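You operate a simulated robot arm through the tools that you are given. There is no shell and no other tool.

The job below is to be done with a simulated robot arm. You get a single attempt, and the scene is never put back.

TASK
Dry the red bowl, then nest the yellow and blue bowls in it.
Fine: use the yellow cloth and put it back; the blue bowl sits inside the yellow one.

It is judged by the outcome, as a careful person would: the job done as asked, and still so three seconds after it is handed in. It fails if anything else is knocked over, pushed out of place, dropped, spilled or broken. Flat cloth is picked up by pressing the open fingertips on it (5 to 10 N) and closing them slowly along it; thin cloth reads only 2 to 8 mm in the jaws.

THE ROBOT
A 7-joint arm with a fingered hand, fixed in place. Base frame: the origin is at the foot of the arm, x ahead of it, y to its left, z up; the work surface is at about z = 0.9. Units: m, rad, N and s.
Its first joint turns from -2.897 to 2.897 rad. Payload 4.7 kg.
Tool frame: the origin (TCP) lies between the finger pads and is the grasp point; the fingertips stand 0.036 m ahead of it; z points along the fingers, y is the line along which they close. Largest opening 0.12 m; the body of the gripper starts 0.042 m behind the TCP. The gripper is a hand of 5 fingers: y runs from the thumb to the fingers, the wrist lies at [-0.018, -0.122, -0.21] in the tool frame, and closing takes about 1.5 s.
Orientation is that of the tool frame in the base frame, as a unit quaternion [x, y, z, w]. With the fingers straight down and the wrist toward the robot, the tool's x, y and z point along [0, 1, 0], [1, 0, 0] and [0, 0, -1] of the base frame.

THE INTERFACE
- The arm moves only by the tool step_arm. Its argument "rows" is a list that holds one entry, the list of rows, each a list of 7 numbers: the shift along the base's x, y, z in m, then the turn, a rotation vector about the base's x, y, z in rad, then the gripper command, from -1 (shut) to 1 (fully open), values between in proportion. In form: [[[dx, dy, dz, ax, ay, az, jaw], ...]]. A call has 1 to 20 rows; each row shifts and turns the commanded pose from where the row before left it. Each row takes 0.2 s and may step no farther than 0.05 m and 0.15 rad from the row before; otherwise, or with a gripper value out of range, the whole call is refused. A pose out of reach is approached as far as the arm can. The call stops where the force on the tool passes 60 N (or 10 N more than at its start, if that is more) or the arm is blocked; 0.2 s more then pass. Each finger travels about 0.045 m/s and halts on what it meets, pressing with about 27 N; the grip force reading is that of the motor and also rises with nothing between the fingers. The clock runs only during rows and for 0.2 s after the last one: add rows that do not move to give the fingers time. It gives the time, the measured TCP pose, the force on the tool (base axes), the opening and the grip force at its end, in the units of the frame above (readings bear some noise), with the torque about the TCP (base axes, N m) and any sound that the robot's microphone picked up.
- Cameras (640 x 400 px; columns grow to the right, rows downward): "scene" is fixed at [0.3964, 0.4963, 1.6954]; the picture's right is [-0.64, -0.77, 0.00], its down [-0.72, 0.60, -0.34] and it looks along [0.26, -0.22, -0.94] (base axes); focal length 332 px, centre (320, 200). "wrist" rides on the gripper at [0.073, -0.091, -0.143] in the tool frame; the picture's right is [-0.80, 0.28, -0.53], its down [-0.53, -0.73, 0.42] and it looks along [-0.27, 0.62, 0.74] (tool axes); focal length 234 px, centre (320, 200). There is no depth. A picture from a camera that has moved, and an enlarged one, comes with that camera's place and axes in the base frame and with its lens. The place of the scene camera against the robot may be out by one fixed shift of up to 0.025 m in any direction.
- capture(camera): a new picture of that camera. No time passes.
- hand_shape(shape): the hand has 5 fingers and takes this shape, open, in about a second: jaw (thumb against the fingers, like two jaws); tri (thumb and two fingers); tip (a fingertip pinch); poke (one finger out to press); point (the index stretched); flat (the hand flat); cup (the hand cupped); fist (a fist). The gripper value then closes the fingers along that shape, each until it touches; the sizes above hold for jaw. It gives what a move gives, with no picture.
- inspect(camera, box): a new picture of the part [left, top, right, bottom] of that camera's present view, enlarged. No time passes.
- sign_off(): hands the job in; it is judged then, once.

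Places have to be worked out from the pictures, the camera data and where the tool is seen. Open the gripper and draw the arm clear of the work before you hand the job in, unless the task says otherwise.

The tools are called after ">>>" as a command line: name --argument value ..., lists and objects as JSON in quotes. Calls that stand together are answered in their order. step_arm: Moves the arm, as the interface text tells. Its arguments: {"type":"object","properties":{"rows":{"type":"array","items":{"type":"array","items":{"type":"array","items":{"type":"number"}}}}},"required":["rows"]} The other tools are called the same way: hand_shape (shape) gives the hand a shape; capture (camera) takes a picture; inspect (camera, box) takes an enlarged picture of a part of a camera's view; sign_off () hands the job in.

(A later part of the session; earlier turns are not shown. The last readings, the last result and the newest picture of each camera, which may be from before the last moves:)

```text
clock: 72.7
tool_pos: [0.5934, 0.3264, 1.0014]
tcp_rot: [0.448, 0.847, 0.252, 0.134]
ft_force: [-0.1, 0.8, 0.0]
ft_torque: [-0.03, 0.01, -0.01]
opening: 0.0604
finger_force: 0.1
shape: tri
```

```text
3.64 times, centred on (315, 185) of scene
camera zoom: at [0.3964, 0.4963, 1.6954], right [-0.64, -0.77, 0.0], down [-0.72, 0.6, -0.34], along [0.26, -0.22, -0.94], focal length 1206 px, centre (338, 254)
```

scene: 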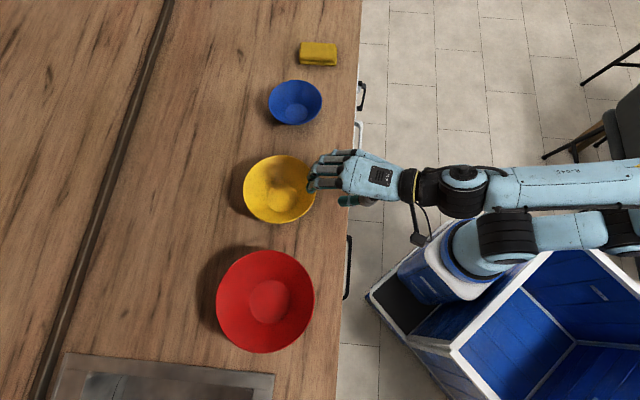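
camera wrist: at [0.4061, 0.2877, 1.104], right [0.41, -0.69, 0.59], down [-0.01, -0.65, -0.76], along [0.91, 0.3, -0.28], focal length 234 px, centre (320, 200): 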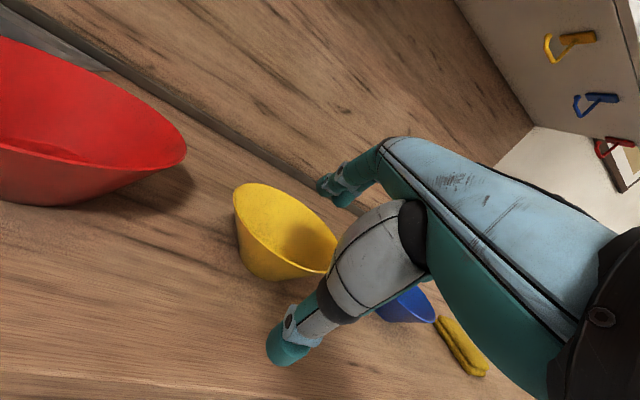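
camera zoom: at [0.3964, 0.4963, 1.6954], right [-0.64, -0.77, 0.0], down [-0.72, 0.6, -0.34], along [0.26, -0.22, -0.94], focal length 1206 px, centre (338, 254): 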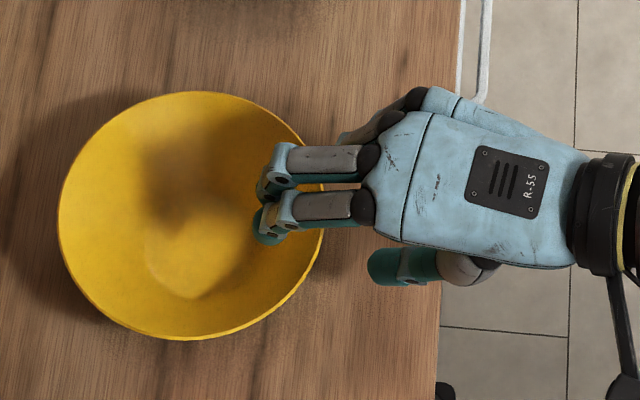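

The rim runs between fingers and thumb. I'll advance the last 2 cm and check before closing.

>>> step_arm --rows '[[[0.0045, 0.0031, -0.0084, 0, 0, 0, 0], [0.0045, 0.0031, -0.0084, 0, 0, 0, 0], [0, 0, 0, 0, 0, 0, 0]]]'

>>> inspect --camera "wrist" --box '[220, 150, 380, 340]'

>>> inspect --camera "scene" --box '[230, 130, 400, 240]'

```text
clock: 73.5
tool_pos: [0.6039, 0.3332, 0.9835]
tcp_rot: [0.447, 0.848, 0.253, 0.134]
ft_force: [-0.9, 0.3, 0.5]
ft_torque: [-0.04, 0.01, 0.01]
opening: 0.0604
finger_force: 0.1
shape: tri
```

```text
2.11 times, centred on (300, 245) of wrist
camera zoom: at [0.4342, 0.3057, 1.0537], right [0.41, -0.69, 0.59], down [-0.01, -0.65, -0.76], along [0.91, 0.3, -0.28], focal length 493 px, centre (362, 105)
```

zoom: 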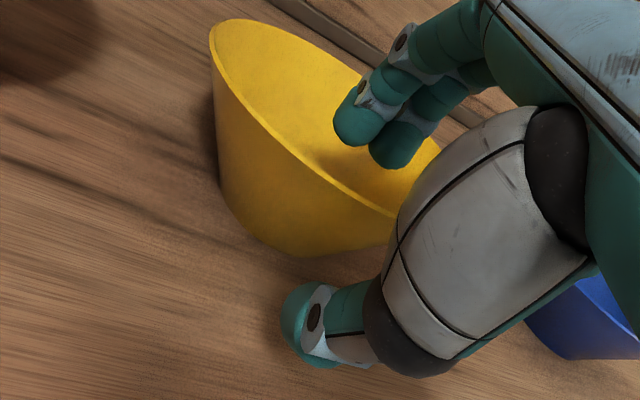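

```text
3.64 times, centred on (315, 185) of scene
camera zoom: at [0.3964, 0.4963, 1.6954], right [-0.64, -0.77, 0.0], down [-0.72, 0.6, -0.34], along [0.26, -0.22, -0.94], focal length 1206 px, centre (338, 254)
```

zoom: 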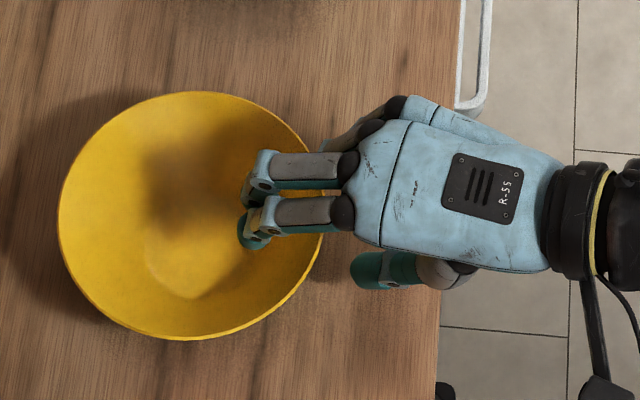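

Thumb outside, two fingers inside, with the rim between. I'll close slowly on the wall.

>>> step_arm --rows '[[[0, 0, 0, 0, 0, 0, -0.15], [0, 0, 0, 0, 0, 0, -0.3], [0, 0, 0, 0, 0, 0, -0.4], [0, 0, 0, 0, 0, 0, -0.5], [0, 0, 0, 0, 0, 0, -0.6], [0, 0, 0, 0, 0, 0, -0.7], [0, 0, 0, 0, 0, 0, -0.8], [0, 0, 0, 0, 0, 0, -0.9], [0, 0, 0, 0, 0, 0, -1], [0, 0, 0, 0, 0, 0, -1], [0, 0, 0, 0, 0, 0, -1]]]'

>>> inspect --camera "wrist" --box '[220, 150, 380, 340]'

>>> inspect --camera "scene" --box '[230, 130, 400, 240]'

```text
clock: 75.9
tool_pos: [0.6024, 0.3335, 0.9827]
tcp_rot: [0.447, 0.848, 0.253, 0.133]
ft_force: [2.5, 0.9, 1.1]
ft_torque: [0.1, -0.09, 0.0]
opening: 0.0
finger_force: 27.1
shape: tri
```

```text
2.11 times, centred on (300, 245) of wrist
camera zoom: at [0.4341, 0.3057, 1.0535], right [0.41, -0.69, 0.59], down [-0.01, -0.65, -0.76], along [0.91, 0.3, -0.28], focal length 493 px, centre (362, 105)
```

zoom: 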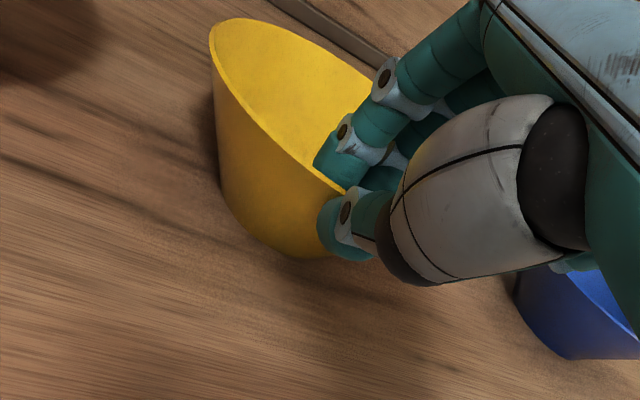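

```text
3.64 times, centred on (315, 185) of scene
camera zoom: at [0.3964, 0.4963, 1.6954], right [-0.64, -0.77, 0.0], down [-0.72, 0.6, -0.34], along [0.26, -0.22, -0.94], focal length 1206 px, centre (338, 254)
```

zoom: 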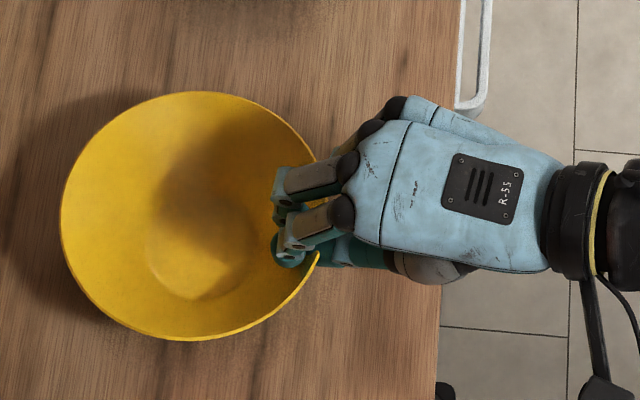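

The rim looks pinched between thumb and fingers (27 N; a thin wall so the opening reads about 0). I'll lift slowly by 2 cm and check that it follows.

>>> step_arm --rows '[[[0, 0, 0.004, 0, 0, 0, -1], [0, 0, 0.004, 0, 0, 0, -1], [0, 0, 0.006, 0, 0, 0, -1], [0, 0, 0.006, 0, 0, 0, -1], [0, 0, 0, 0, 0, 0, -1]]]'

>>> capture --camera "wrist"

>>> inspect --camera "scene" --box '[230, 130, 400, 240]'

```text
clock: 77.1
tool_pos: [0.6026, 0.3333, 1.0052]
tcp_rot: [0.447, 0.847, 0.253, 0.134]
ft_force: [0.7, -0.2, -2.1]
ft_torque: [-0.04, 0.09, 0.0]
opening: 0.0
finger_force: 26.7
shape: tri
```

```text
taken
camera wrist: at [0.4339, 0.306, 1.0745], right [0.41, -0.69, 0.59], down [-0.01, -0.65, -0.76], along [0.91, 0.3, -0.28], focal length 234 px, centre (320, 200)
```

wrist: 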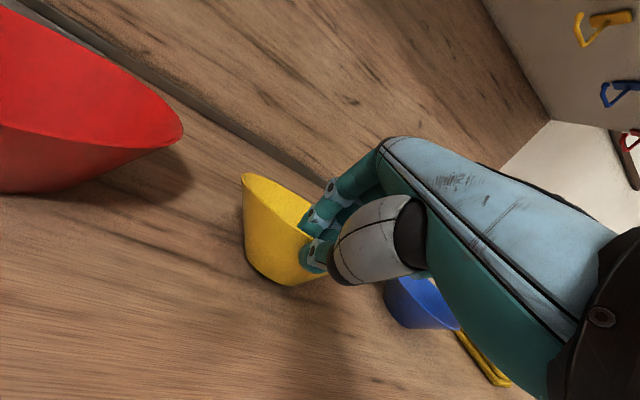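

```text
3.64 times, centred on (315, 185) of scene
camera zoom: at [0.3964, 0.4963, 1.6954], right [-0.64, -0.77, 0.0], down [-0.72, 0.6, -0.34], along [0.26, -0.22, -0.94], focal length 1206 px, centre (338, 254)
```

zoom: 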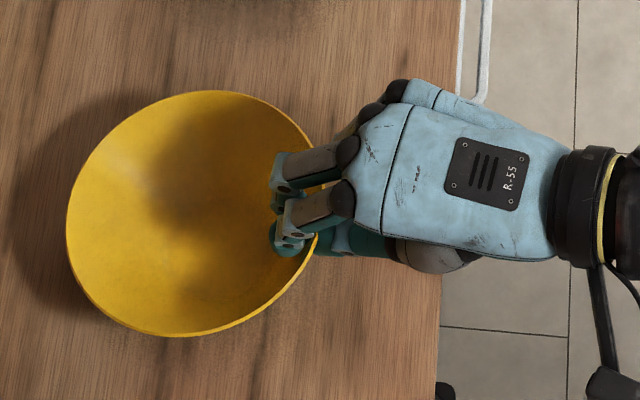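

The bowl follows on the gripped side (2 N carried), with the far side drooping a little. I'll raise it another 3 cm and see whether it hangs stably.

>>> step_arm --rows '[[[0, 0, 0.008, 0, 0, 0, -1], [0, 0, 0.008, 0, 0, 0, -1], [0, 0, 0.008, 0, 0, 0, -1], [0, 0, 0.008, 0, 0, 0, -1], [0, 0, 0, 0, 0, 0, -1]]]'

>>> capture --camera "wrist"

>>> inspect --camera "scene" --box '[230, 130, 400, 240]'

```text
clock: 78.3
tool_pos: [0.604, 0.3331, 1.0375]
tcp_rot: [0.447, 0.848, 0.253, 0.132]
ft_force: [0.0, -0.5, -3.7]
ft_torque: [-0.18, 0.18, 0.01]
opening: 0.0
finger_force: 26.6
shape: tri
```

```text
taken
camera wrist: at [0.4331, 0.3056, 1.1067], right [0.41, -0.69, 0.59], down [-0.01, -0.65, -0.76], along [0.91, 0.3, -0.28], focal length 234 px, centre (320, 200)
```

wrist: 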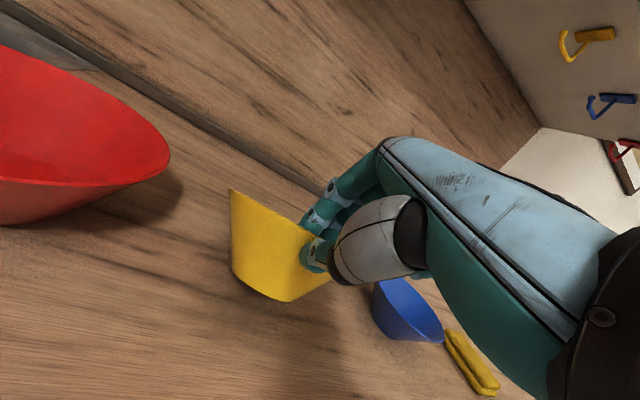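

```text
3.64 times, centred on (315, 185) of scene
camera zoom: at [0.3964, 0.4963, 1.6954], right [-0.64, -0.77, 0.0], down [-0.72, 0.6, -0.34], along [0.26, -0.22, -0.94], focal length 1206 px, centre (338, 254)
```

zoom: 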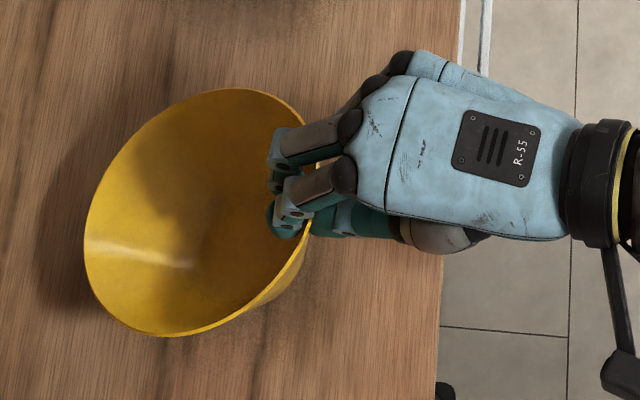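

About 3.7 N is carried now and the bowl has tilted roughly 25° in the pinch. I'll raise another 4 cm to see whether that tilt holds steady.

>>> step_arm --rows '[[[0, 0, 0.01, 0, 0, 0, -1], [0, 0, 0.01, 0, 0, 0, -1], [0, 0, 0.01, 0, 0, 0, -1], [0, 0, 0.01, 0, 0, 0, -1], [0, 0, 0, 0, 0, 0, -1]]]'

>>> capture --camera "wrist"

>>> inspect --camera "scene" --box '[230, 130, 400, 240]'

```text
clock: 79.5
tool_pos: [0.6014, 0.3324, 1.0765]
tcp_rot: [0.447, 0.848, 0.253, 0.133]
ft_force: [-0.2, -0.8, -4.4]
ft_torque: [-0.15, 0.18, 0.01]
opening: 0.0
finger_force: 26.3
shape: tri
```

```text
taken
camera wrist: at [0.4336, 0.3055, 1.1456], right [0.41, -0.69, 0.59], down [-0.01, -0.65, -0.76], along [0.91, 0.3, -0.28], focal length 234 px, centre (320, 200)
```

wrist: 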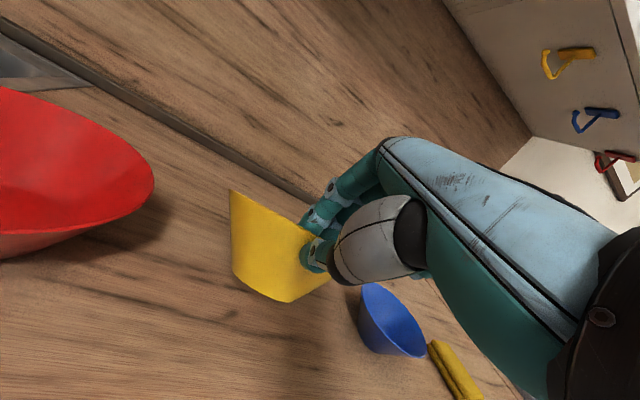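

```text
3.64 times, centred on (315, 185) of scene
camera zoom: at [0.3964, 0.4963, 1.6954], right [-0.64, -0.77, 0.0], down [-0.72, 0.6, -0.34], along [0.26, -0.22, -0.94], focal length 1206 px, centre (338, 254)
```

zoom: 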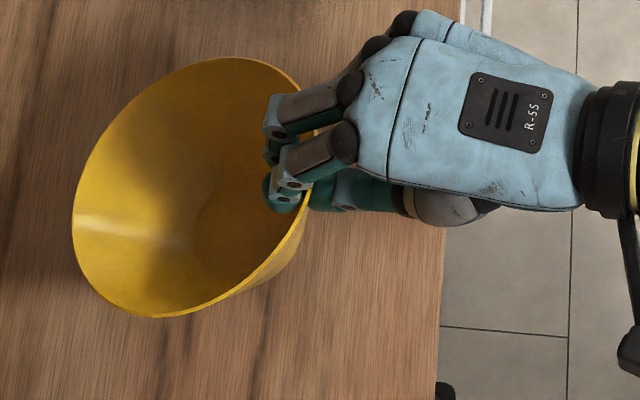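

The bowl now hangs steadily (about 4 N, tilted about 27°, unchanged with height), so the pinch is secure. I'll raise it to clear the red rim and carry it slowly over the red bowl, keeping the same orientation.

>>> step_arm --rows '[[[0, 0, 0.015, 0, 0, 0, -1], [0, 0, 0.02, 0, 0, 0, -1], [0, 0, 0.02, 0, 0, 0, -1], [0, 0, 0.02, 0, 0, 0, -1], [0, 0, 0.02, 0, 0, 0, -1], [0, 0, 0.015, 0, 0, 0, -1], [-0.01, 0.0102, 0, 0, 0, 0, -1], [-0.015, 0.0152, 0, 0, 0, 0, -1], [-0.015, 0.0152, 0, 0, 0, 0, -1], [-0.015, 0.0152, 0, 0, 0, 0, -1], [-0.015, 0.0152, 0, 0, 0, 0, -1], [-0.015, 0.0152, 0, 0, 0, 0, -1], [0, 0, 0, 0, 0, 0, -1]]]'

>>> capture --camera "scene"

>>> capture --camera "wrist"

```text
clock: 82.3
tool_pos: [0.5166, 0.418, 1.1845]
tcp_rot: [0.446, 0.848, 0.253, 0.133]
ft_force: [0.0, 0.1, -3.9]
ft_torque: [-0.15, 0.19, -0.01]
opening: 0.0001
finger_force: 27.1
shape: tri
```

```text
taken
```

scene: 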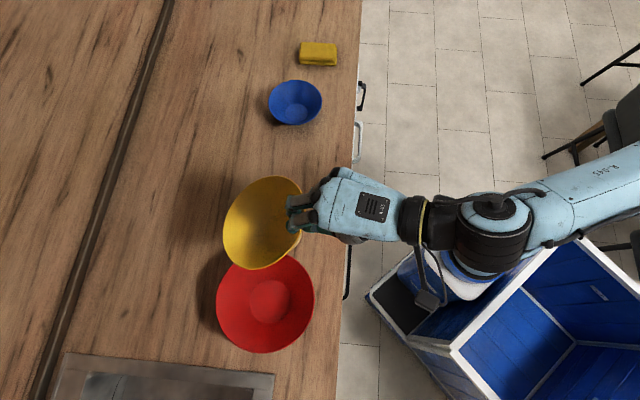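

```text
taken
camera wrist: at [0.3484, 0.3913, 1.2546], right [0.41, -0.69, 0.59], down [-0.01, -0.65, -0.76], along [0.91, 0.3, -0.28], focal length 234 px, centre (320, 200)
```

wrist: 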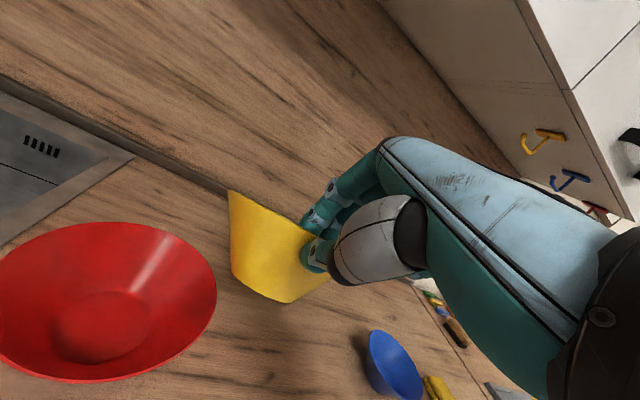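

Stable carry. The red rim fits again at centre (0.5005, 0.558) and radius 0.099. I'll move the yellow bowl over it so that it enters with its base toward the red bowl's middle, then look before lowering.

>>> step_arm --rows '[[[-0.0148, 0.0151, 0, 0, 0, 0, -1], [-0.0148, 0.0151, 0, 0, 0, 0, -1], [-0.0148, 0.0151, 0, 0, 0, 0, -1], [-0.0148, 0.0151, 0, 0, 0, 0, -1], [-0.0148, 0.0151, 0, 0, 0, 0, -1], [-0.0148, 0.0151, 0, 0, 0, 0, -1], [0, 0, -0.015, 0, 0, 0, -1], [0, 0, -0.015, 0, 0, 0, -1], [0, 0, 0, 0, 0, 0, -1]]]'

>>> inspect --camera "scene" --box '[180, 200, 400, 380]'

>>> capture --camera "wrist"

```text
clock: 84.3
tool_pos: [0.4299, 0.5107, 1.1563]
tcp_rot: [0.447, 0.848, 0.253, 0.133]
ft_force: [0.0, 0.7, -3.9]
ft_torque: [-0.17, 0.19, 0.0]
opening: 0.0
finger_force: 27.1
shape: tri
```

```text
2.22 times, centred on (290, 290) of scene
camera zoom: at [0.3964, 0.4963, 1.6954], right [-0.64, -0.77, 0.0], down [-0.72, 0.6, -0.34], along [0.26, -0.22, -0.94], focal length 737 px, centre (387, 0)
```

zoom: 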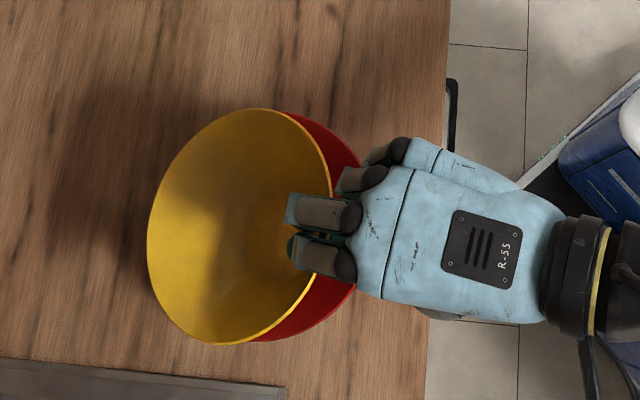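

```text
taken
camera wrist: at [0.2605, 0.4828, 1.2252], right [0.41, -0.69, 0.59], down [-0.01, -0.65, -0.76], along [0.91, 0.3, -0.28], focal length 234 px, centre (320, 200)
```

wrist: 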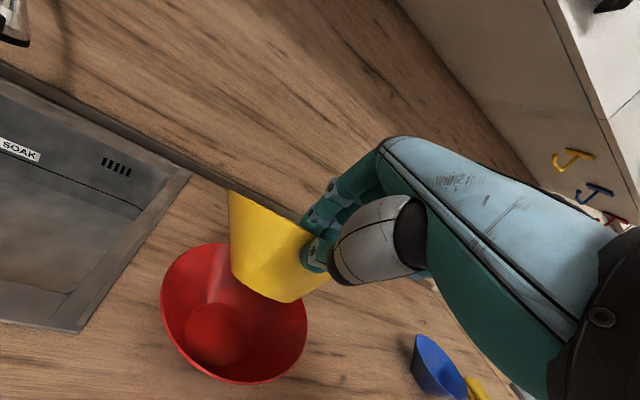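

The yellow bowl is over the red one and laterally aligned (under 1 mm off). I'll nudge 3 mm toward the robot and lower toward first contact.

>>> step_arm --rows '[[[-0.0025, -0.0017, -0.01, 0, 0, 0, -1], [0, 0, -0.015, 0, 0, 0, -1], [0, 0, -0.015, 0, 0, 0, -1], [0, 0, -0.015, 0, 0, 0, -1], [0, 0, -0.015, 0, 0, 0, -1], [0, 0, -0.01, 0, 0, 0, -1], [0, 0, 0, 0, 0, 0, -1]]]'

>>> inspect --camera "scene" --box '[180, 200, 400, 380]'

>>> capture --camera "wrist"

```text
clock: 85.9
tool_pos: [0.4271, 0.5077, 1.0769]
tcp_rot: [0.446, 0.848, 0.253, 0.133]
ft_force: [-0.7, 0.7, -4.9]
ft_torque: [-0.2, 0.18, 0.03]
opening: 0.0
finger_force: 27.3
shape: tri
```

```text
2.22 times, centred on (290, 290) of scene
camera zoom: at [0.3964, 0.4963, 1.6954], right [-0.64, -0.77, 0.0], down [-0.72, 0.6, -0.34], along [0.26, -0.22, -0.94], focal length 737 px, centre (387, 0)
```

zoom: 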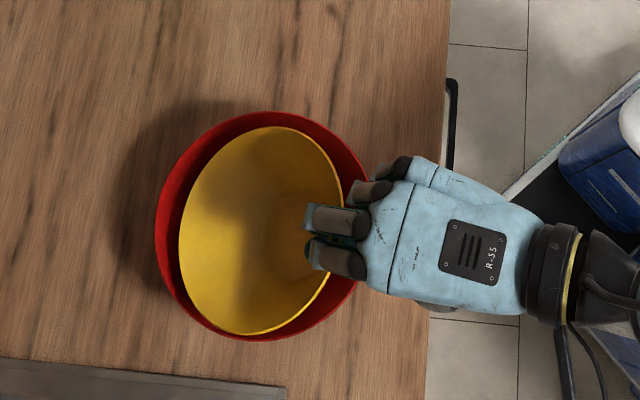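

```text
taken
camera wrist: at [0.2582, 0.4801, 1.1459], right [0.41, -0.69, 0.59], down [-0.01, -0.65, -0.76], along [0.91, 0.3, -0.28], focal length 234 px, centre (320, 200)
```

wrist: 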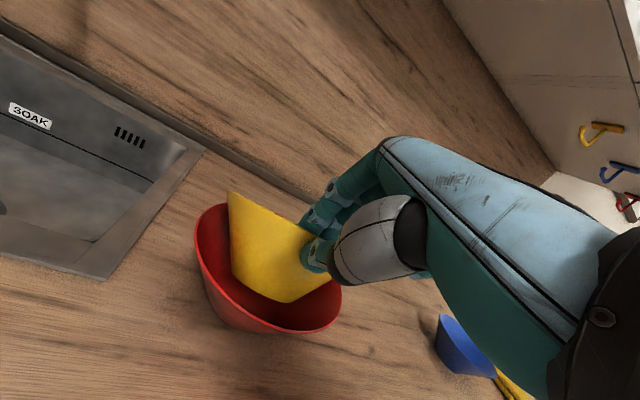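

The yellow bowl is going neatly inside the red one. Lowering further to feel for contact.

>>> step_arm --rows '[[[0, 0, -0.01, 0, 0, 0, -1], [0, 0, -0.008, 0, 0, 0, -1], [0, 0, -0.006, 0, 0, 0, -1], [0, 0, -0.004, 0, 0, 0, -1], [0, 0, 0, 0, 0, 0, -1]]]'

```text
clock: 87.1
tool_pos: [0.4268, 0.5078, 1.0473]
tcp_rot: [0.447, 0.848, 0.253, 0.133]
ft_force: [0.0, 0.6, -4.0]
ft_torque: [-0.14, 0.2, -0.01]
opening: 0.0
finger_force: 26.8
shape: tri
```

>>> step_arm --rows '[[[0, 0, -0.003, 0, 0, 0, -1], [0, 0, -0.003, 0, 0, 0, -1], [0, 0, -0.003, 0, 0, 0, -1]]]'

```text
clock: 87.9
tool_pos: [0.4257, 0.5074, 1.04]
tcp_rot: [0.447, 0.848, 0.253, 0.132]
ft_force: [-0.1, 0.1, -2.5]
ft_torque: [-0.12, 0.1, -0.01]
opening: 0.0003
finger_force: 26.6
shape: tri
```

First contact: the carried weight fell to 2.5 N at z 1.040, as predicted. I'll keep lowering in small steps so the bowl pivots toward level.

>>> step_arm --rows '[[[0, 0, -0.003, 0, 0, 0, -1], [0, 0, -0.003, 0, 0, 0, -1], [0, 0, -0.002, 0, 0, 0, -1]]]'

>>> inspect --camera "scene" --box '[180, 200, 400, 380]'

>>> inspect --camera "wrist" --box '[170, 150, 370, 350]'

```text
clock: 88.7
tool_pos: [0.4277, 0.5077, 1.0304]
tcp_rot: [0.447, 0.848, 0.253, 0.133]
ft_force: [-2.4, -2.6, 1.0]
ft_torque: [-0.04, 0.08, -0.01]
opening: 0.0
finger_force: 26.8
shape: tri
```

```text
2.22 times, centred on (290, 290) of scene
camera zoom: at [0.3964, 0.4963, 1.6954], right [-0.64, -0.77, 0.0], down [-0.72, 0.6, -0.34], along [0.26, -0.22, -0.94], focal length 737 px, centre (387, 0)
```

zoom: 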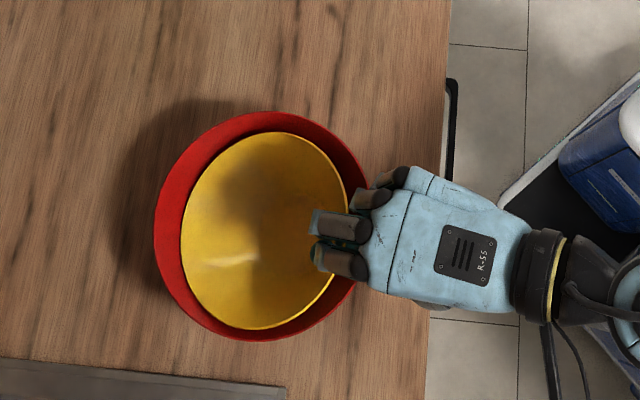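

```text
2.00 times, centred on (270, 250) of wrist
camera zoom: at [0.2574, 0.481, 1.1004], right [0.41, -0.69, 0.59], down [-0.01, -0.65, -0.76], along [0.91, 0.3, -0.28], focal length 468 px, centre (420, 100)
```

zoom: 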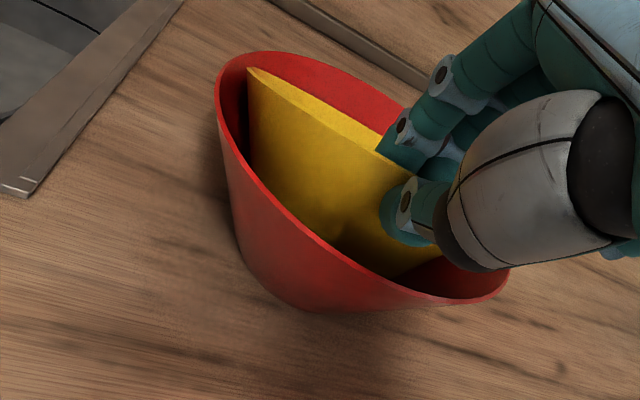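

The bowl is levelling; the side force of 3.5 N is just its base sliding outward, and the red bowl hasn't moved. I'll keep lowering while easing a few millimetres back toward the robot.

>>> step_arm --rows '[[[-0.0008, -0.0006, -0.003, 0, 0, 0, -1], [-0.0008, -0.0006, -0.003, 0, 0, 0, -1], [0, 0, 0, 0, 0, 0, -1]]]'

>>> inspect --camera "scene" --box '[180, 200, 400, 380]'

>>> inspect --camera "wrist" --box '[170, 150, 370, 350]'

```text
clock: 89.5
tool_pos: [0.4242, 0.5085, 1.0251]
tcp_rot: [0.447, 0.848, 0.252, 0.133]
ft_force: [3.0, 1.8, -1.8]
ft_torque: [-0.03, 0.03, -0.05]
opening: 0.0001
finger_force: 27.1
shape: tri
```

```text
2.22 times, centred on (290, 290) of scene
camera zoom: at [0.3964, 0.4963, 1.6954], right [-0.64, -0.77, 0.0], down [-0.72, 0.6, -0.34], along [0.26, -0.22, -0.94], focal length 737 px, centre (387, 0)
```

zoom: 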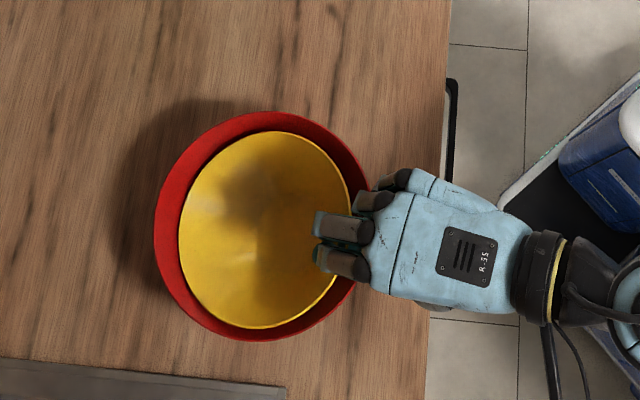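

```text
2.00 times, centred on (270, 250) of wrist
camera zoom: at [0.2557, 0.4804, 1.0939], right [0.41, -0.69, 0.59], down [-0.01, -0.65, -0.76], along [0.91, 0.3, -0.28], focal length 468 px, centre (420, 100)
```

zoom: 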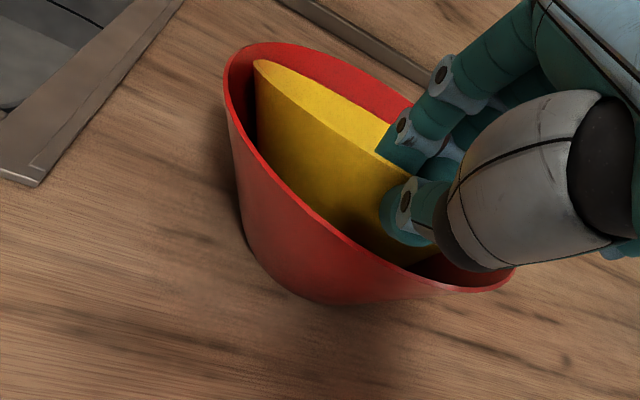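

The yellow bowl is close to level now, about 10° to go, and the thumb still clears the red rim. Continuing down in small steps.

>>> step_arm --rows '[[[0.0004, 0.0003, -0.003, 0, 0, 0, -1], [0, 0, -0.003, 0, 0, 0, -1], [0, 0, 0, 0, 0, 0, -1]]]'

>>> inspect --camera "wrist" --box '[170, 150, 370, 350]'

```text
clock: 90.3
tool_pos: [0.4248, 0.5073, 1.0178]
tcp_rot: [0.447, 0.848, 0.252, 0.133]
ft_force: [-1.9, -1.9, 0.3]
ft_torque: [-0.05, 0.02, 0.0]
opening: 0.0
finger_force: 27.0
shape: tri
```

```text
2.00 times, centred on (270, 250) of wrist
camera zoom: at [0.2559, 0.4803, 1.0887], right [0.41, -0.69, 0.59], down [-0.01, -0.65, -0.76], along [0.91, 0.3, -0.28], focal length 468 px, centre (420, 100)
```

zoom: 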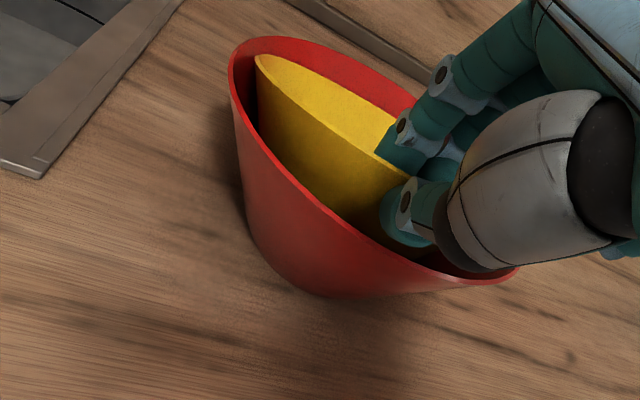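

>>> step_arm --rows '[[[-0.0004, -0.0003, -0.003, 0, 0, 0, -1], [0, 0, -0.003, 0, 0, 0, -1], [0, 0, 0, 0, 0, 0, -1]]]'

>>> inspect --camera "wrist" --box '[170, 150, 370, 350]'

>>> inspect --camera "scene" --box '[180, 200, 400, 380]'

```text
clock: 91.1
tool_pos: [0.4235, 0.5073, 1.0148]
tcp_rot: [0.447, 0.848, 0.253, 0.133]
ft_force: [-0.6, -0.5, -0.1]
ft_torque: [0.01, 0.0, -0.01]
opening: 0.0
finger_force: 27.2
shape: tri
```

```text
2.00 times, centred on (270, 250) of wrist
camera zoom: at [0.2555, 0.48, 1.083], right [0.41, -0.69, 0.59], down [-0.01, -0.65, -0.76], along [0.91, 0.3, -0.28], focal length 468 px, centre (420, 100)
```

zoom: 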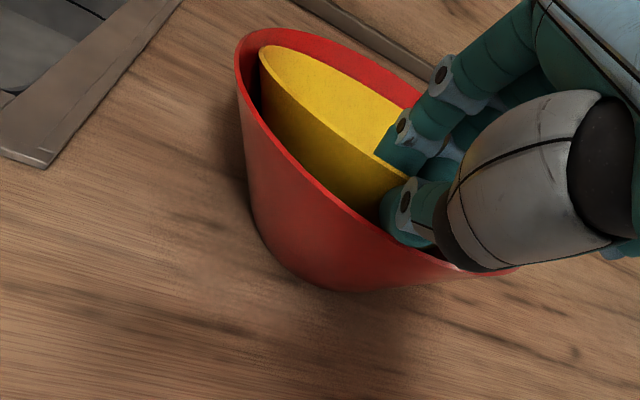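

```text
2.22 times, centred on (290, 290) of scene
camera zoom: at [0.3964, 0.4963, 1.6954], right [-0.64, -0.77, 0.0], down [-0.72, 0.6, -0.34], along [0.26, -0.22, -0.94], focal length 737 px, centre (387, 0)
```

zoom: 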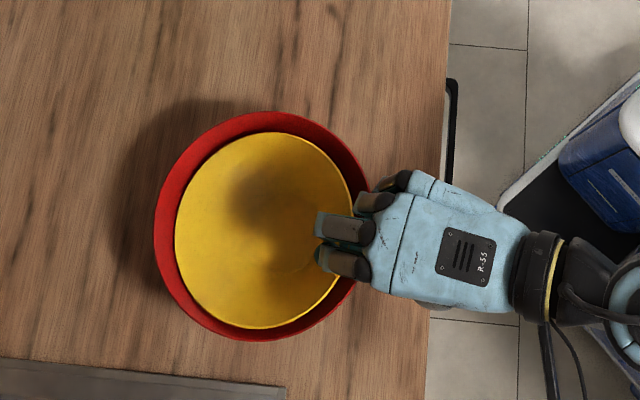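

Forces are near zero, so the red bowl now carries the yellow one. I'll go down a little more, watching for the thumb meeting the red rim.

>>> step_arm --rows '[[[0, 0, -0.003, 0, 0, 0, -1], [0, 0, -0.002, 0, 0, 0, -1], [0, 0, 0, 0, 0, 0, -1]]]'

>>> inspect --camera "wrist" --box '[170, 150, 370, 350]'

```text
clock: 91.9
tool_pos: [0.4242, 0.5073, 1.0098]
tcp_rot: [0.447, 0.847, 0.254, 0.133]
ft_force: [1.1, 0.6, 6.3]
ft_torque: [0.06, -0.01, 0.03]
opening: 0.0
finger_force: 27.1
shape: tri
```

```text
2.00 times, centred on (270, 250) of wrist
camera zoom: at [0.2554, 0.4795, 1.079], right [0.41, -0.69, 0.59], down [-0.01, -0.65, -0.76], along [0.91, 0.3, -0.28], focal length 468 px, centre (420, 100)
```

zoom: 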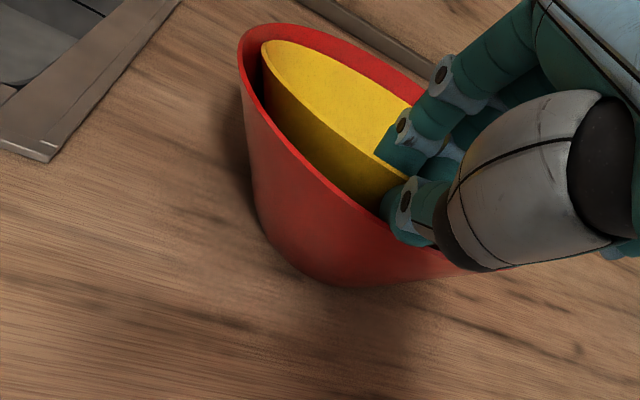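

6 N of upward reaction now, so something is touching (probably the thumb base on the red rim). The near rim is only about 1 cm above its seat, so this is the place to release. I'll ease up 1 mm and open just slightly, so the thumb doesn't push the red wall.

>>> step_arm --rows '[[[0, 0, 0.001, 0, 0, 0, -1], [0, 0, 0, 0, 0, 0, -0.95], [0, 0, 0, 0, 0, 0, -0.9], [0, 0, 0, 0, 0, 0, -0.85], [0, 0, 0, 0, 0, 0, -0.8], [0, 0, 0, 0, 0, 0, -0.8], [0, 0, 0, 0, 0, 0, -0.8]]]'

>>> inspect --camera "wrist" --box '[170, 150, 370, 350]'

>>> inspect --camera "scene" --box '[180, 200, 400, 380]'

```text
clock: 93.5
tool_pos: [0.4248, 0.5073, 1.0091]
tcp_rot: [0.447, 0.848, 0.253, 0.132]
ft_force: [-1.4, -2.9, 10.5]
ft_torque: [-0.08, 0.1, 0.01]
opening: 0.0113
finger_force: 0.0
shape: tri
```

```text
2.00 times, centred on (270, 250) of wrist
camera zoom: at [0.2553, 0.4797, 1.0798], right [0.41, -0.69, 0.59], down [-0.01, -0.65, -0.76], along [0.91, 0.3, -0.28], focal length 468 px, centre (420, 100)
```

zoom: 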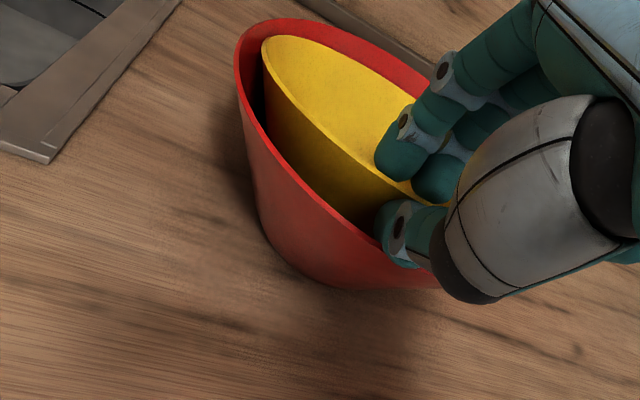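

```text
2.22 times, centred on (290, 290) of scene
camera zoom: at [0.3964, 0.4963, 1.6954], right [-0.64, -0.77, 0.0], down [-0.72, 0.6, -0.34], along [0.26, -0.22, -0.94], focal length 737 px, centre (387, 0)
```

zoom: 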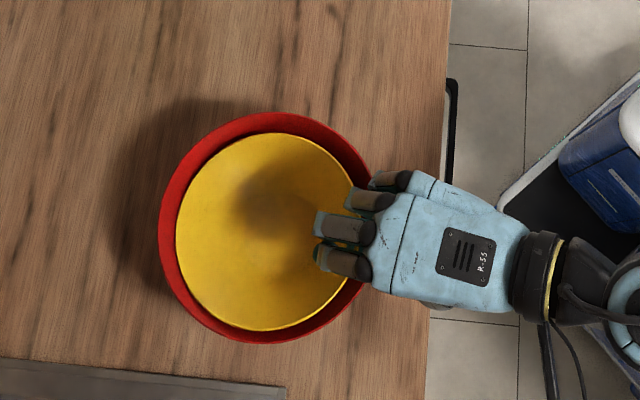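

The grip has opened (11 mm), and the thumb is pressing on the red wall a bit (10 N). I'll withdraw along the wall direction, up and back, in small steps and check.

>>> step_arm --rows '[[[-0.0009, -0.0006, 0.0025, 0, 0, 0, -0.8], [-0.0014, -0.0009, 0.0025, 0, 0, 0, -0.8], [-0.0018, -0.0012, 0.0033, 0, 0, 0, -0.8]]]'

>>> inspect --camera "wrist" --box '[170, 150, 370, 350]'

>>> inspect --camera "scene" --box '[180, 200, 400, 380]'

```text
clock: 94.3
tool_pos: [0.4201, 0.5056, 1.0172]
tcp_rot: [0.447, 0.848, 0.253, 0.133]
ft_force: [2.9, 1.9, 0.8]
ft_torque: [0.02, -0.12, 0.0]
opening: 0.0114
finger_force: 0.1
shape: tri
```

```text
2.00 times, centred on (270, 250) of wrist
camera zoom: at [0.2517, 0.4776, 1.0869], right [0.41, -0.69, 0.59], down [-0.01, -0.65, -0.76], along [0.91, 0.3, -0.28], focal length 468 px, centre (420, 100)
```

zoom: 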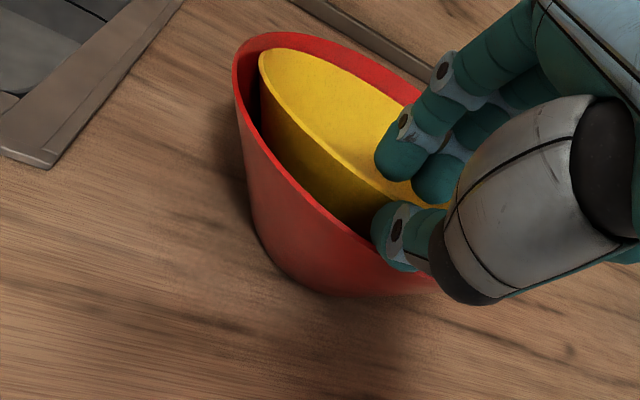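

```text
2.22 times, centred on (290, 290) of scene
camera zoom: at [0.3964, 0.4963, 1.6954], right [-0.64, -0.77, 0.0], down [-0.72, 0.6, -0.34], along [0.26, -0.22, -0.94], focal length 737 px, centre (387, 0)
```

zoom: 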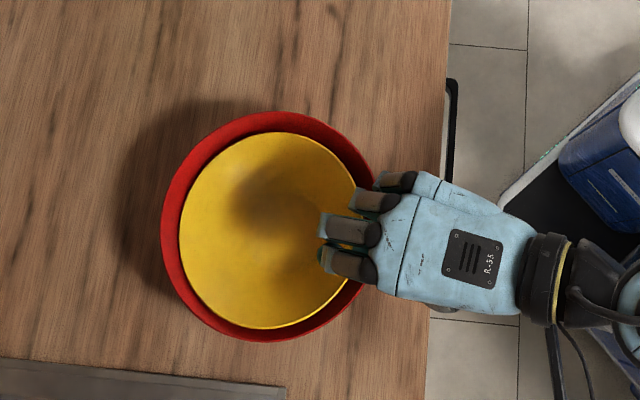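

Some 3.5 N of drag sideways, so the retreat should be a bit more vertical. I'll go straight up a few millimetres and check.

>>> step_arm --rows '[[[0, 0, 0.003, 0, 0, 0, -0.8], [0, 0, 0.003, 0, 0, 0, -0.8], [0, 0, 0, 0, 0, 0, -0.8]]]'

>>> inspect --camera "wrist" --box '[170, 150, 370, 350]'

```text
clock: 95.1
tool_pos: [0.4207, 0.5045, 1.0245]
tcp_rot: [0.447, 0.848, 0.252, 0.134]
ft_force: [-0.1, 0.9, 0.5]
ft_torque: [0.0, -0.04, 0.01]
opening: 0.0118
finger_force: 0.1
shape: tri
```

```text
2.00 times, centred on (270, 250) of wrist
camera zoom: at [0.2511, 0.4773, 1.0936], right [0.41, -0.69, 0.59], down [-0.01, -0.65, -0.76], along [0.91, 0.3, -0.28], focal length 468 px, centre (420, 100)
```

zoom: 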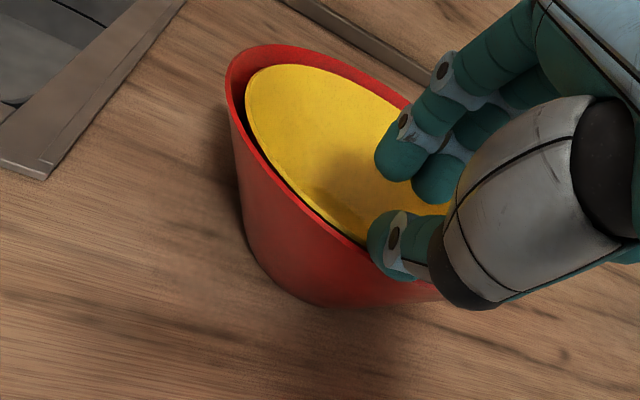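

The yellow bowl has settled into the red one and the hand is free (about 0 N). I'll keep withdrawing up and back along the approach line.

>>> step_arm --rows '[[[-0.001, -0.0007, 0.005, 0, 0, 0, -0.8], [-0.0023, -0.0016, 0.006, 0, 0, 0, -0.8], [-0.0045, -0.0031, 0.0084, 0, 0, 0, -0.7], [-0.009, -0.0062, 0.0168, 0, 0, 0, -0.5], [-0.009, -0.0062, 0.0168, 0, 0, 0, -0.3], [-0.009, -0.0062, 0.03, 0, 0, 0, -0.2], [-0.009, -0.0062, 0.04, 0, 0, 0, -0.2], [0, 0, 0.04, 0, 0, 0, -0.2], [0, 0, 0, 0, 0, 0, -0.2]]]'

>>> capture --camera "wrist"

>>> inspect --camera "scene" --box '[180, 235, 350, 365]'

```text
clock: 97.1
tool_pos: [0.378, 0.4729, 1.1873]
tcp_rot: [0.447, 0.848, 0.252, 0.133]
ft_force: [-0.6, 0.3, 0.1]
ft_torque: [0.05, 0.0, -0.01]
opening: 0.0479
finger_force: 0.1
shape: tri
```

```text
taken
camera wrist: at [0.2095, 0.4462, 1.2566], right [0.41, -0.69, 0.59], down [-0.01, -0.65, -0.76], along [0.91, 0.3, -0.28], focal length 234 px, centre (320, 200)
```

wrist: 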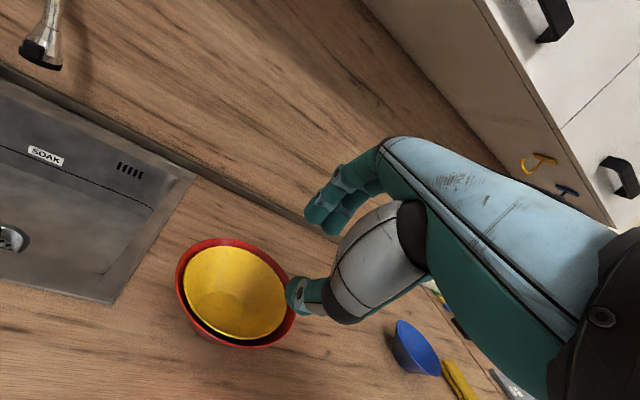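

```text
3.08 times, centred on (265, 300) of scene
camera zoom: at [0.3964, 0.4963, 1.6954], right [-0.64, -0.77, 0.0], down [-0.72, 0.6, -0.34], along [0.26, -0.22, -0.94], focal length 1020 px, centre (489, -108)
```

zoom: 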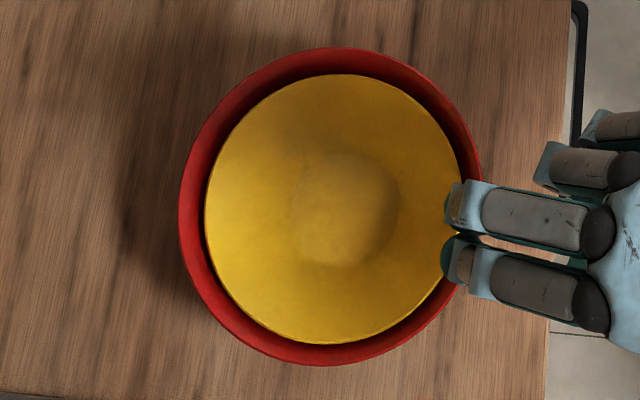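

The yellow bowl sits level and nested inside the red one, which moved only about 5 mm. Next the blue bowl: I'll untilt the hand and fly to a high viewpoint near it, as I did for the yellow one.

>>> step_arm --rows '[[[0.0309, -0.0342, 0.0013, -0.082, 0.1196, 0, 0.2], [0.0309, -0.0342, 0.0013, -0.082, 0.1196, 0, 0.6], [0.0309, -0.0342, 0.0013, -0.082, 0.1196, 0, 1], [0.0309, -0.0342, 0.0013, -0.082, 0.1196, 0, 1], [0.0309, -0.0342, 0.0013, 0, 0, -0.12, 1], [0.0309, -0.0342, 0.0013, 0, 0, -0.12, 1], [0.0309, -0.0342, 0.0013, 0, 0, -0.12, 1], [0.0309, -0.0342, 0.0013, 0, 0, -0.12, 1], [0.0309, -0.0342, 0.0013, 0, 0, -0.12, 1], [0.0309, -0.0342, 0.0013, 0, 0, 0, 1], [0.0309, -0.0342, 0.0013, 0, 0, 0, 1], [0.0309, -0.0342, 0.0013, 0, 0, 0, 1], [0, 0, 0, 0, 0, 0, 1], [0, 0, 0, 0, 0, 0, 1]]]'

>>> capture --camera "wrist"

>>> inspect --camera "wrist" --box '[110, 130, 260, 250]'

>>> capture --camera "scene"

```text
clock: 100.1
tool_pos: [0.7464, 0.0646, 1.2001]
tcp_rot: [0.707, 0.708, 0.0, -0.001]
ft_force: [-0.7, 0.5, 0.0]
ft_torque: [0.04, -0.01, -0.02]
opening: 0.1196
finger_force: 0.1
shape: tri
```

```text
taken
camera wrist: at [0.6557, 0.1373, 1.3434], right [0.28, -0.8, 0.53], down [-0.73, -0.53, -0.42], along [0.62, -0.27, -0.74], focal length 234 px, centre (320, 200)
```

wrist: 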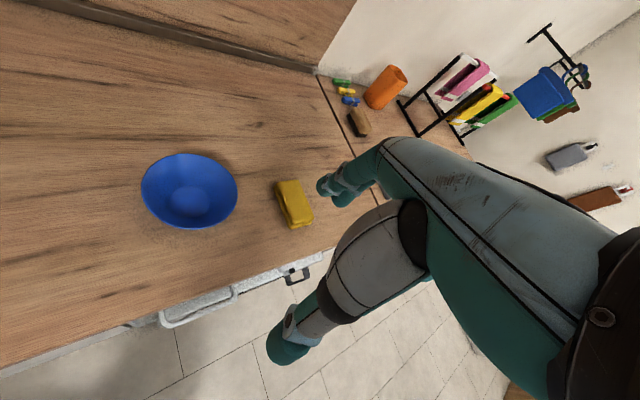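

```text
3.33 times, centred on (185, 190) of wrist
camera zoom: at [0.6557, 0.1373, 1.3434], right [0.28, -0.8, 0.53], down [-0.73, -0.53, -0.42], along [0.62, -0.27, -0.74], focal length 781 px, centre (770, 233)
```

zoom: 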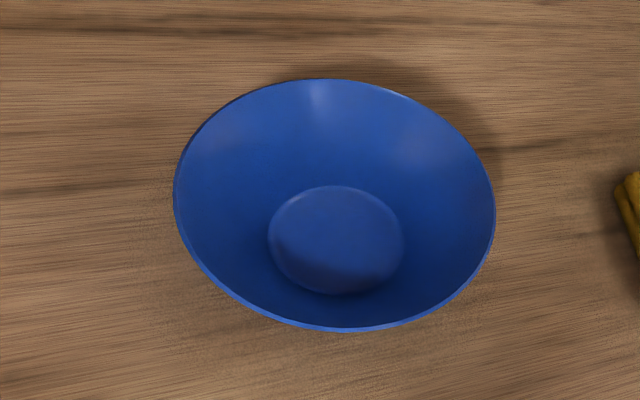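

```text
taken
```

scene: 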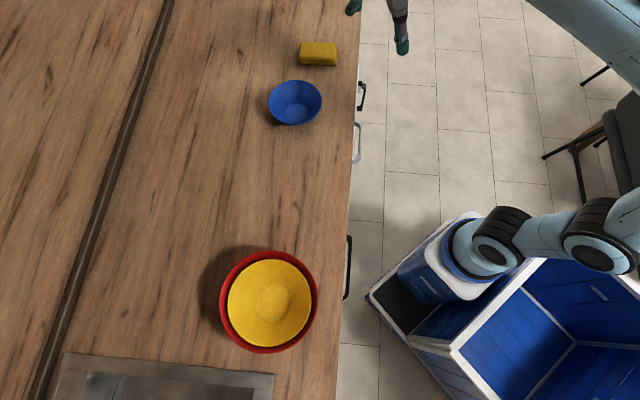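

Blue bowl high view taken (centre about 0.847, 0.208). I'll drop lower off the counter's edge for the second view to fix its rim height.

>>> step_arm --rows '[[[-0.007, 0, -0.04, 0, 0, 0, 1], [-0.007, 0, -0.04, 0, 0, 0, 1], [-0.007, 0, -0.04, 0, 0, 0, 1], [-0.007, 0, -0.03, 0, 0, 0, 1], [0, 0, 0, 0, 0, 0, 1], [0, 0, 0, 0, 0, 0, 1]]]'

>>> capture --camera "wrist"

>>> inspect --camera "wrist" --box '[140, 40, 300, 190]'

```text
clock: 101.5
tool_pos: [0.7171, 0.0645, 1.0517]
tcp_rot: [0.707, 0.707, 0.0, -0.001]
ft_force: [0.3, -0.3, 0.9]
ft_torque: [0.01, -0.01, -0.03]
opening: 0.1197
finger_force: 0.0
shape: tri
```

```text
taken
camera wrist: at [0.6267, 0.1367, 1.1945], right [0.28, -0.8, 0.53], down [-0.73, -0.53, -0.42], along [0.62, -0.27, -0.74], focal length 234 px, centre (320, 200)
```

wrist: 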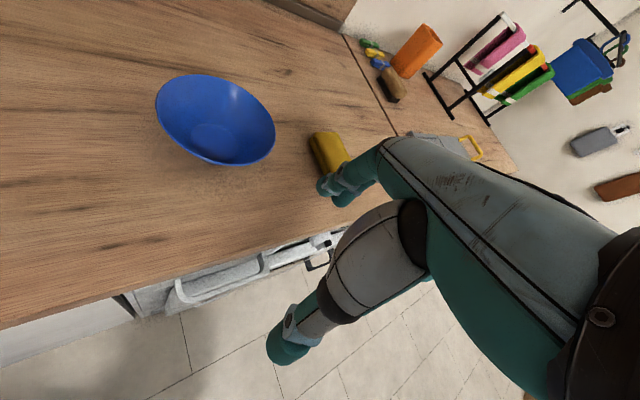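

```text
2.67 times, centred on (220, 115) of wrist
camera zoom: at [0.6267, 0.1367, 1.1945], right [0.28, -0.8, 0.53], down [-0.73, -0.53, -0.42], along [0.62, -0.27, -0.74], focal length 624 px, centre (587, 427)
```

zoom: 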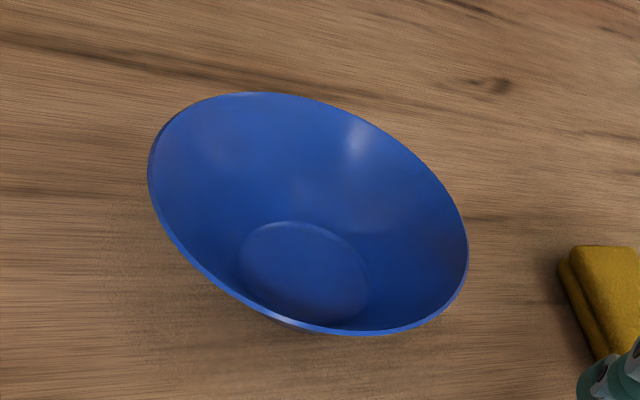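

Both views agree: blue bowl centre (0.848, 0.208), rim radius 0.069, rim z 0.958. I'll go to the same style of pre-grasp at its near rim, with yaw 0.6 and 33° tilt, jaws at about 5 cm.

>>> step_arm --rows '[[[0, 0, 0.005, 0, 0, 0.15, 0.8], [0, 0, 0.005, 0, 0, 0.15, 0.5], [0, 0, 0, 0, 0, 0.15, 0.2], [0, 0, 0, 0, 0, 0.15, 0], [0.0099, 0.0202, 0, 0.082, -0.1196, 0, -0.1], [0.0099, 0.0202, 0, 0.082, -0.1196, 0, -0.17], [0.0099, 0.0202, 0, 0.082, -0.1196, 0, -0.17], [0.0098, 0.0202, -0.01, 0.082, -0.1196, 0, -0.17], [0, 0, -0.02, 0, 0, 0, -0.17], [0, 0, -0.007, 0, 0, 0, -0.17], [0, 0, 0, 0, 0, 0, -0.17], [0, 0, 0, 0, 0, 0, -0.17]]]'

>>> inspect --camera "wrist" --box '[200, 130, 380, 340]'

>>> inspect --camera "scene" --box '[240, 20, 420, 150]'

```text
clock: 104.1
tool_pos: [0.759, 0.1427, 1.0245]
tcp_rot: [0.446, 0.848, 0.253, 0.132]
ft_force: [0.3, 0.1, 0.3]
ft_torque: [0.02, 0.01, 0.0]
opening: 0.05
finger_force: 0.1
shape: tri
```

```text
1.90 times, centred on (290, 235) of wrist
camera zoom: at [0.5905, 0.1168, 1.0941], right [0.41, -0.69, 0.59], down [-0.01, -0.65, -0.76], along [0.91, 0.3, -0.28], focal length 446 px, centre (377, 133)
```

zoom: 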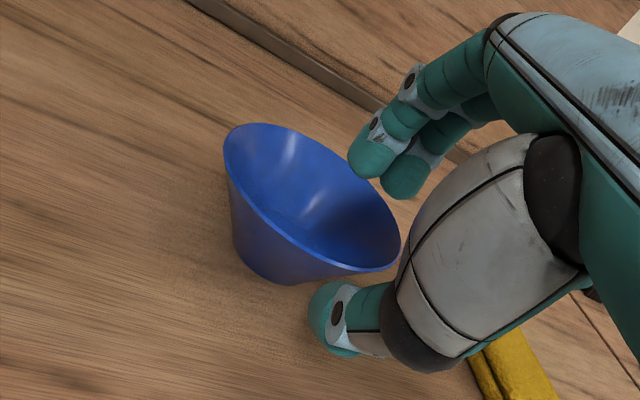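

```text
3.08 times, centred on (330, 85) of scene
camera zoom: at [0.3964, 0.4963, 1.6954], right [-0.64, -0.77, 0.0], down [-0.72, 0.6, -0.34], along [0.26, -0.22, -0.94], focal length 1020 px, centre (289, 554)
```

zoom: 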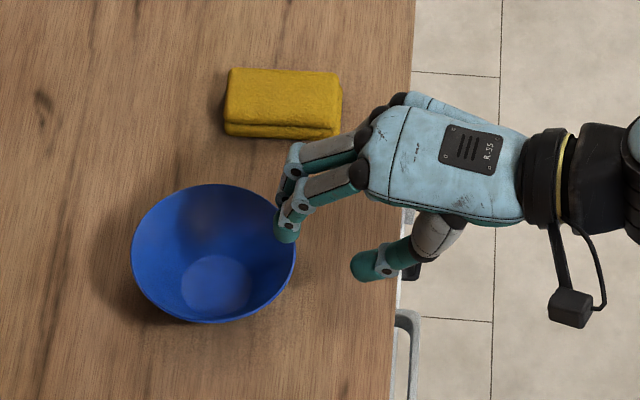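

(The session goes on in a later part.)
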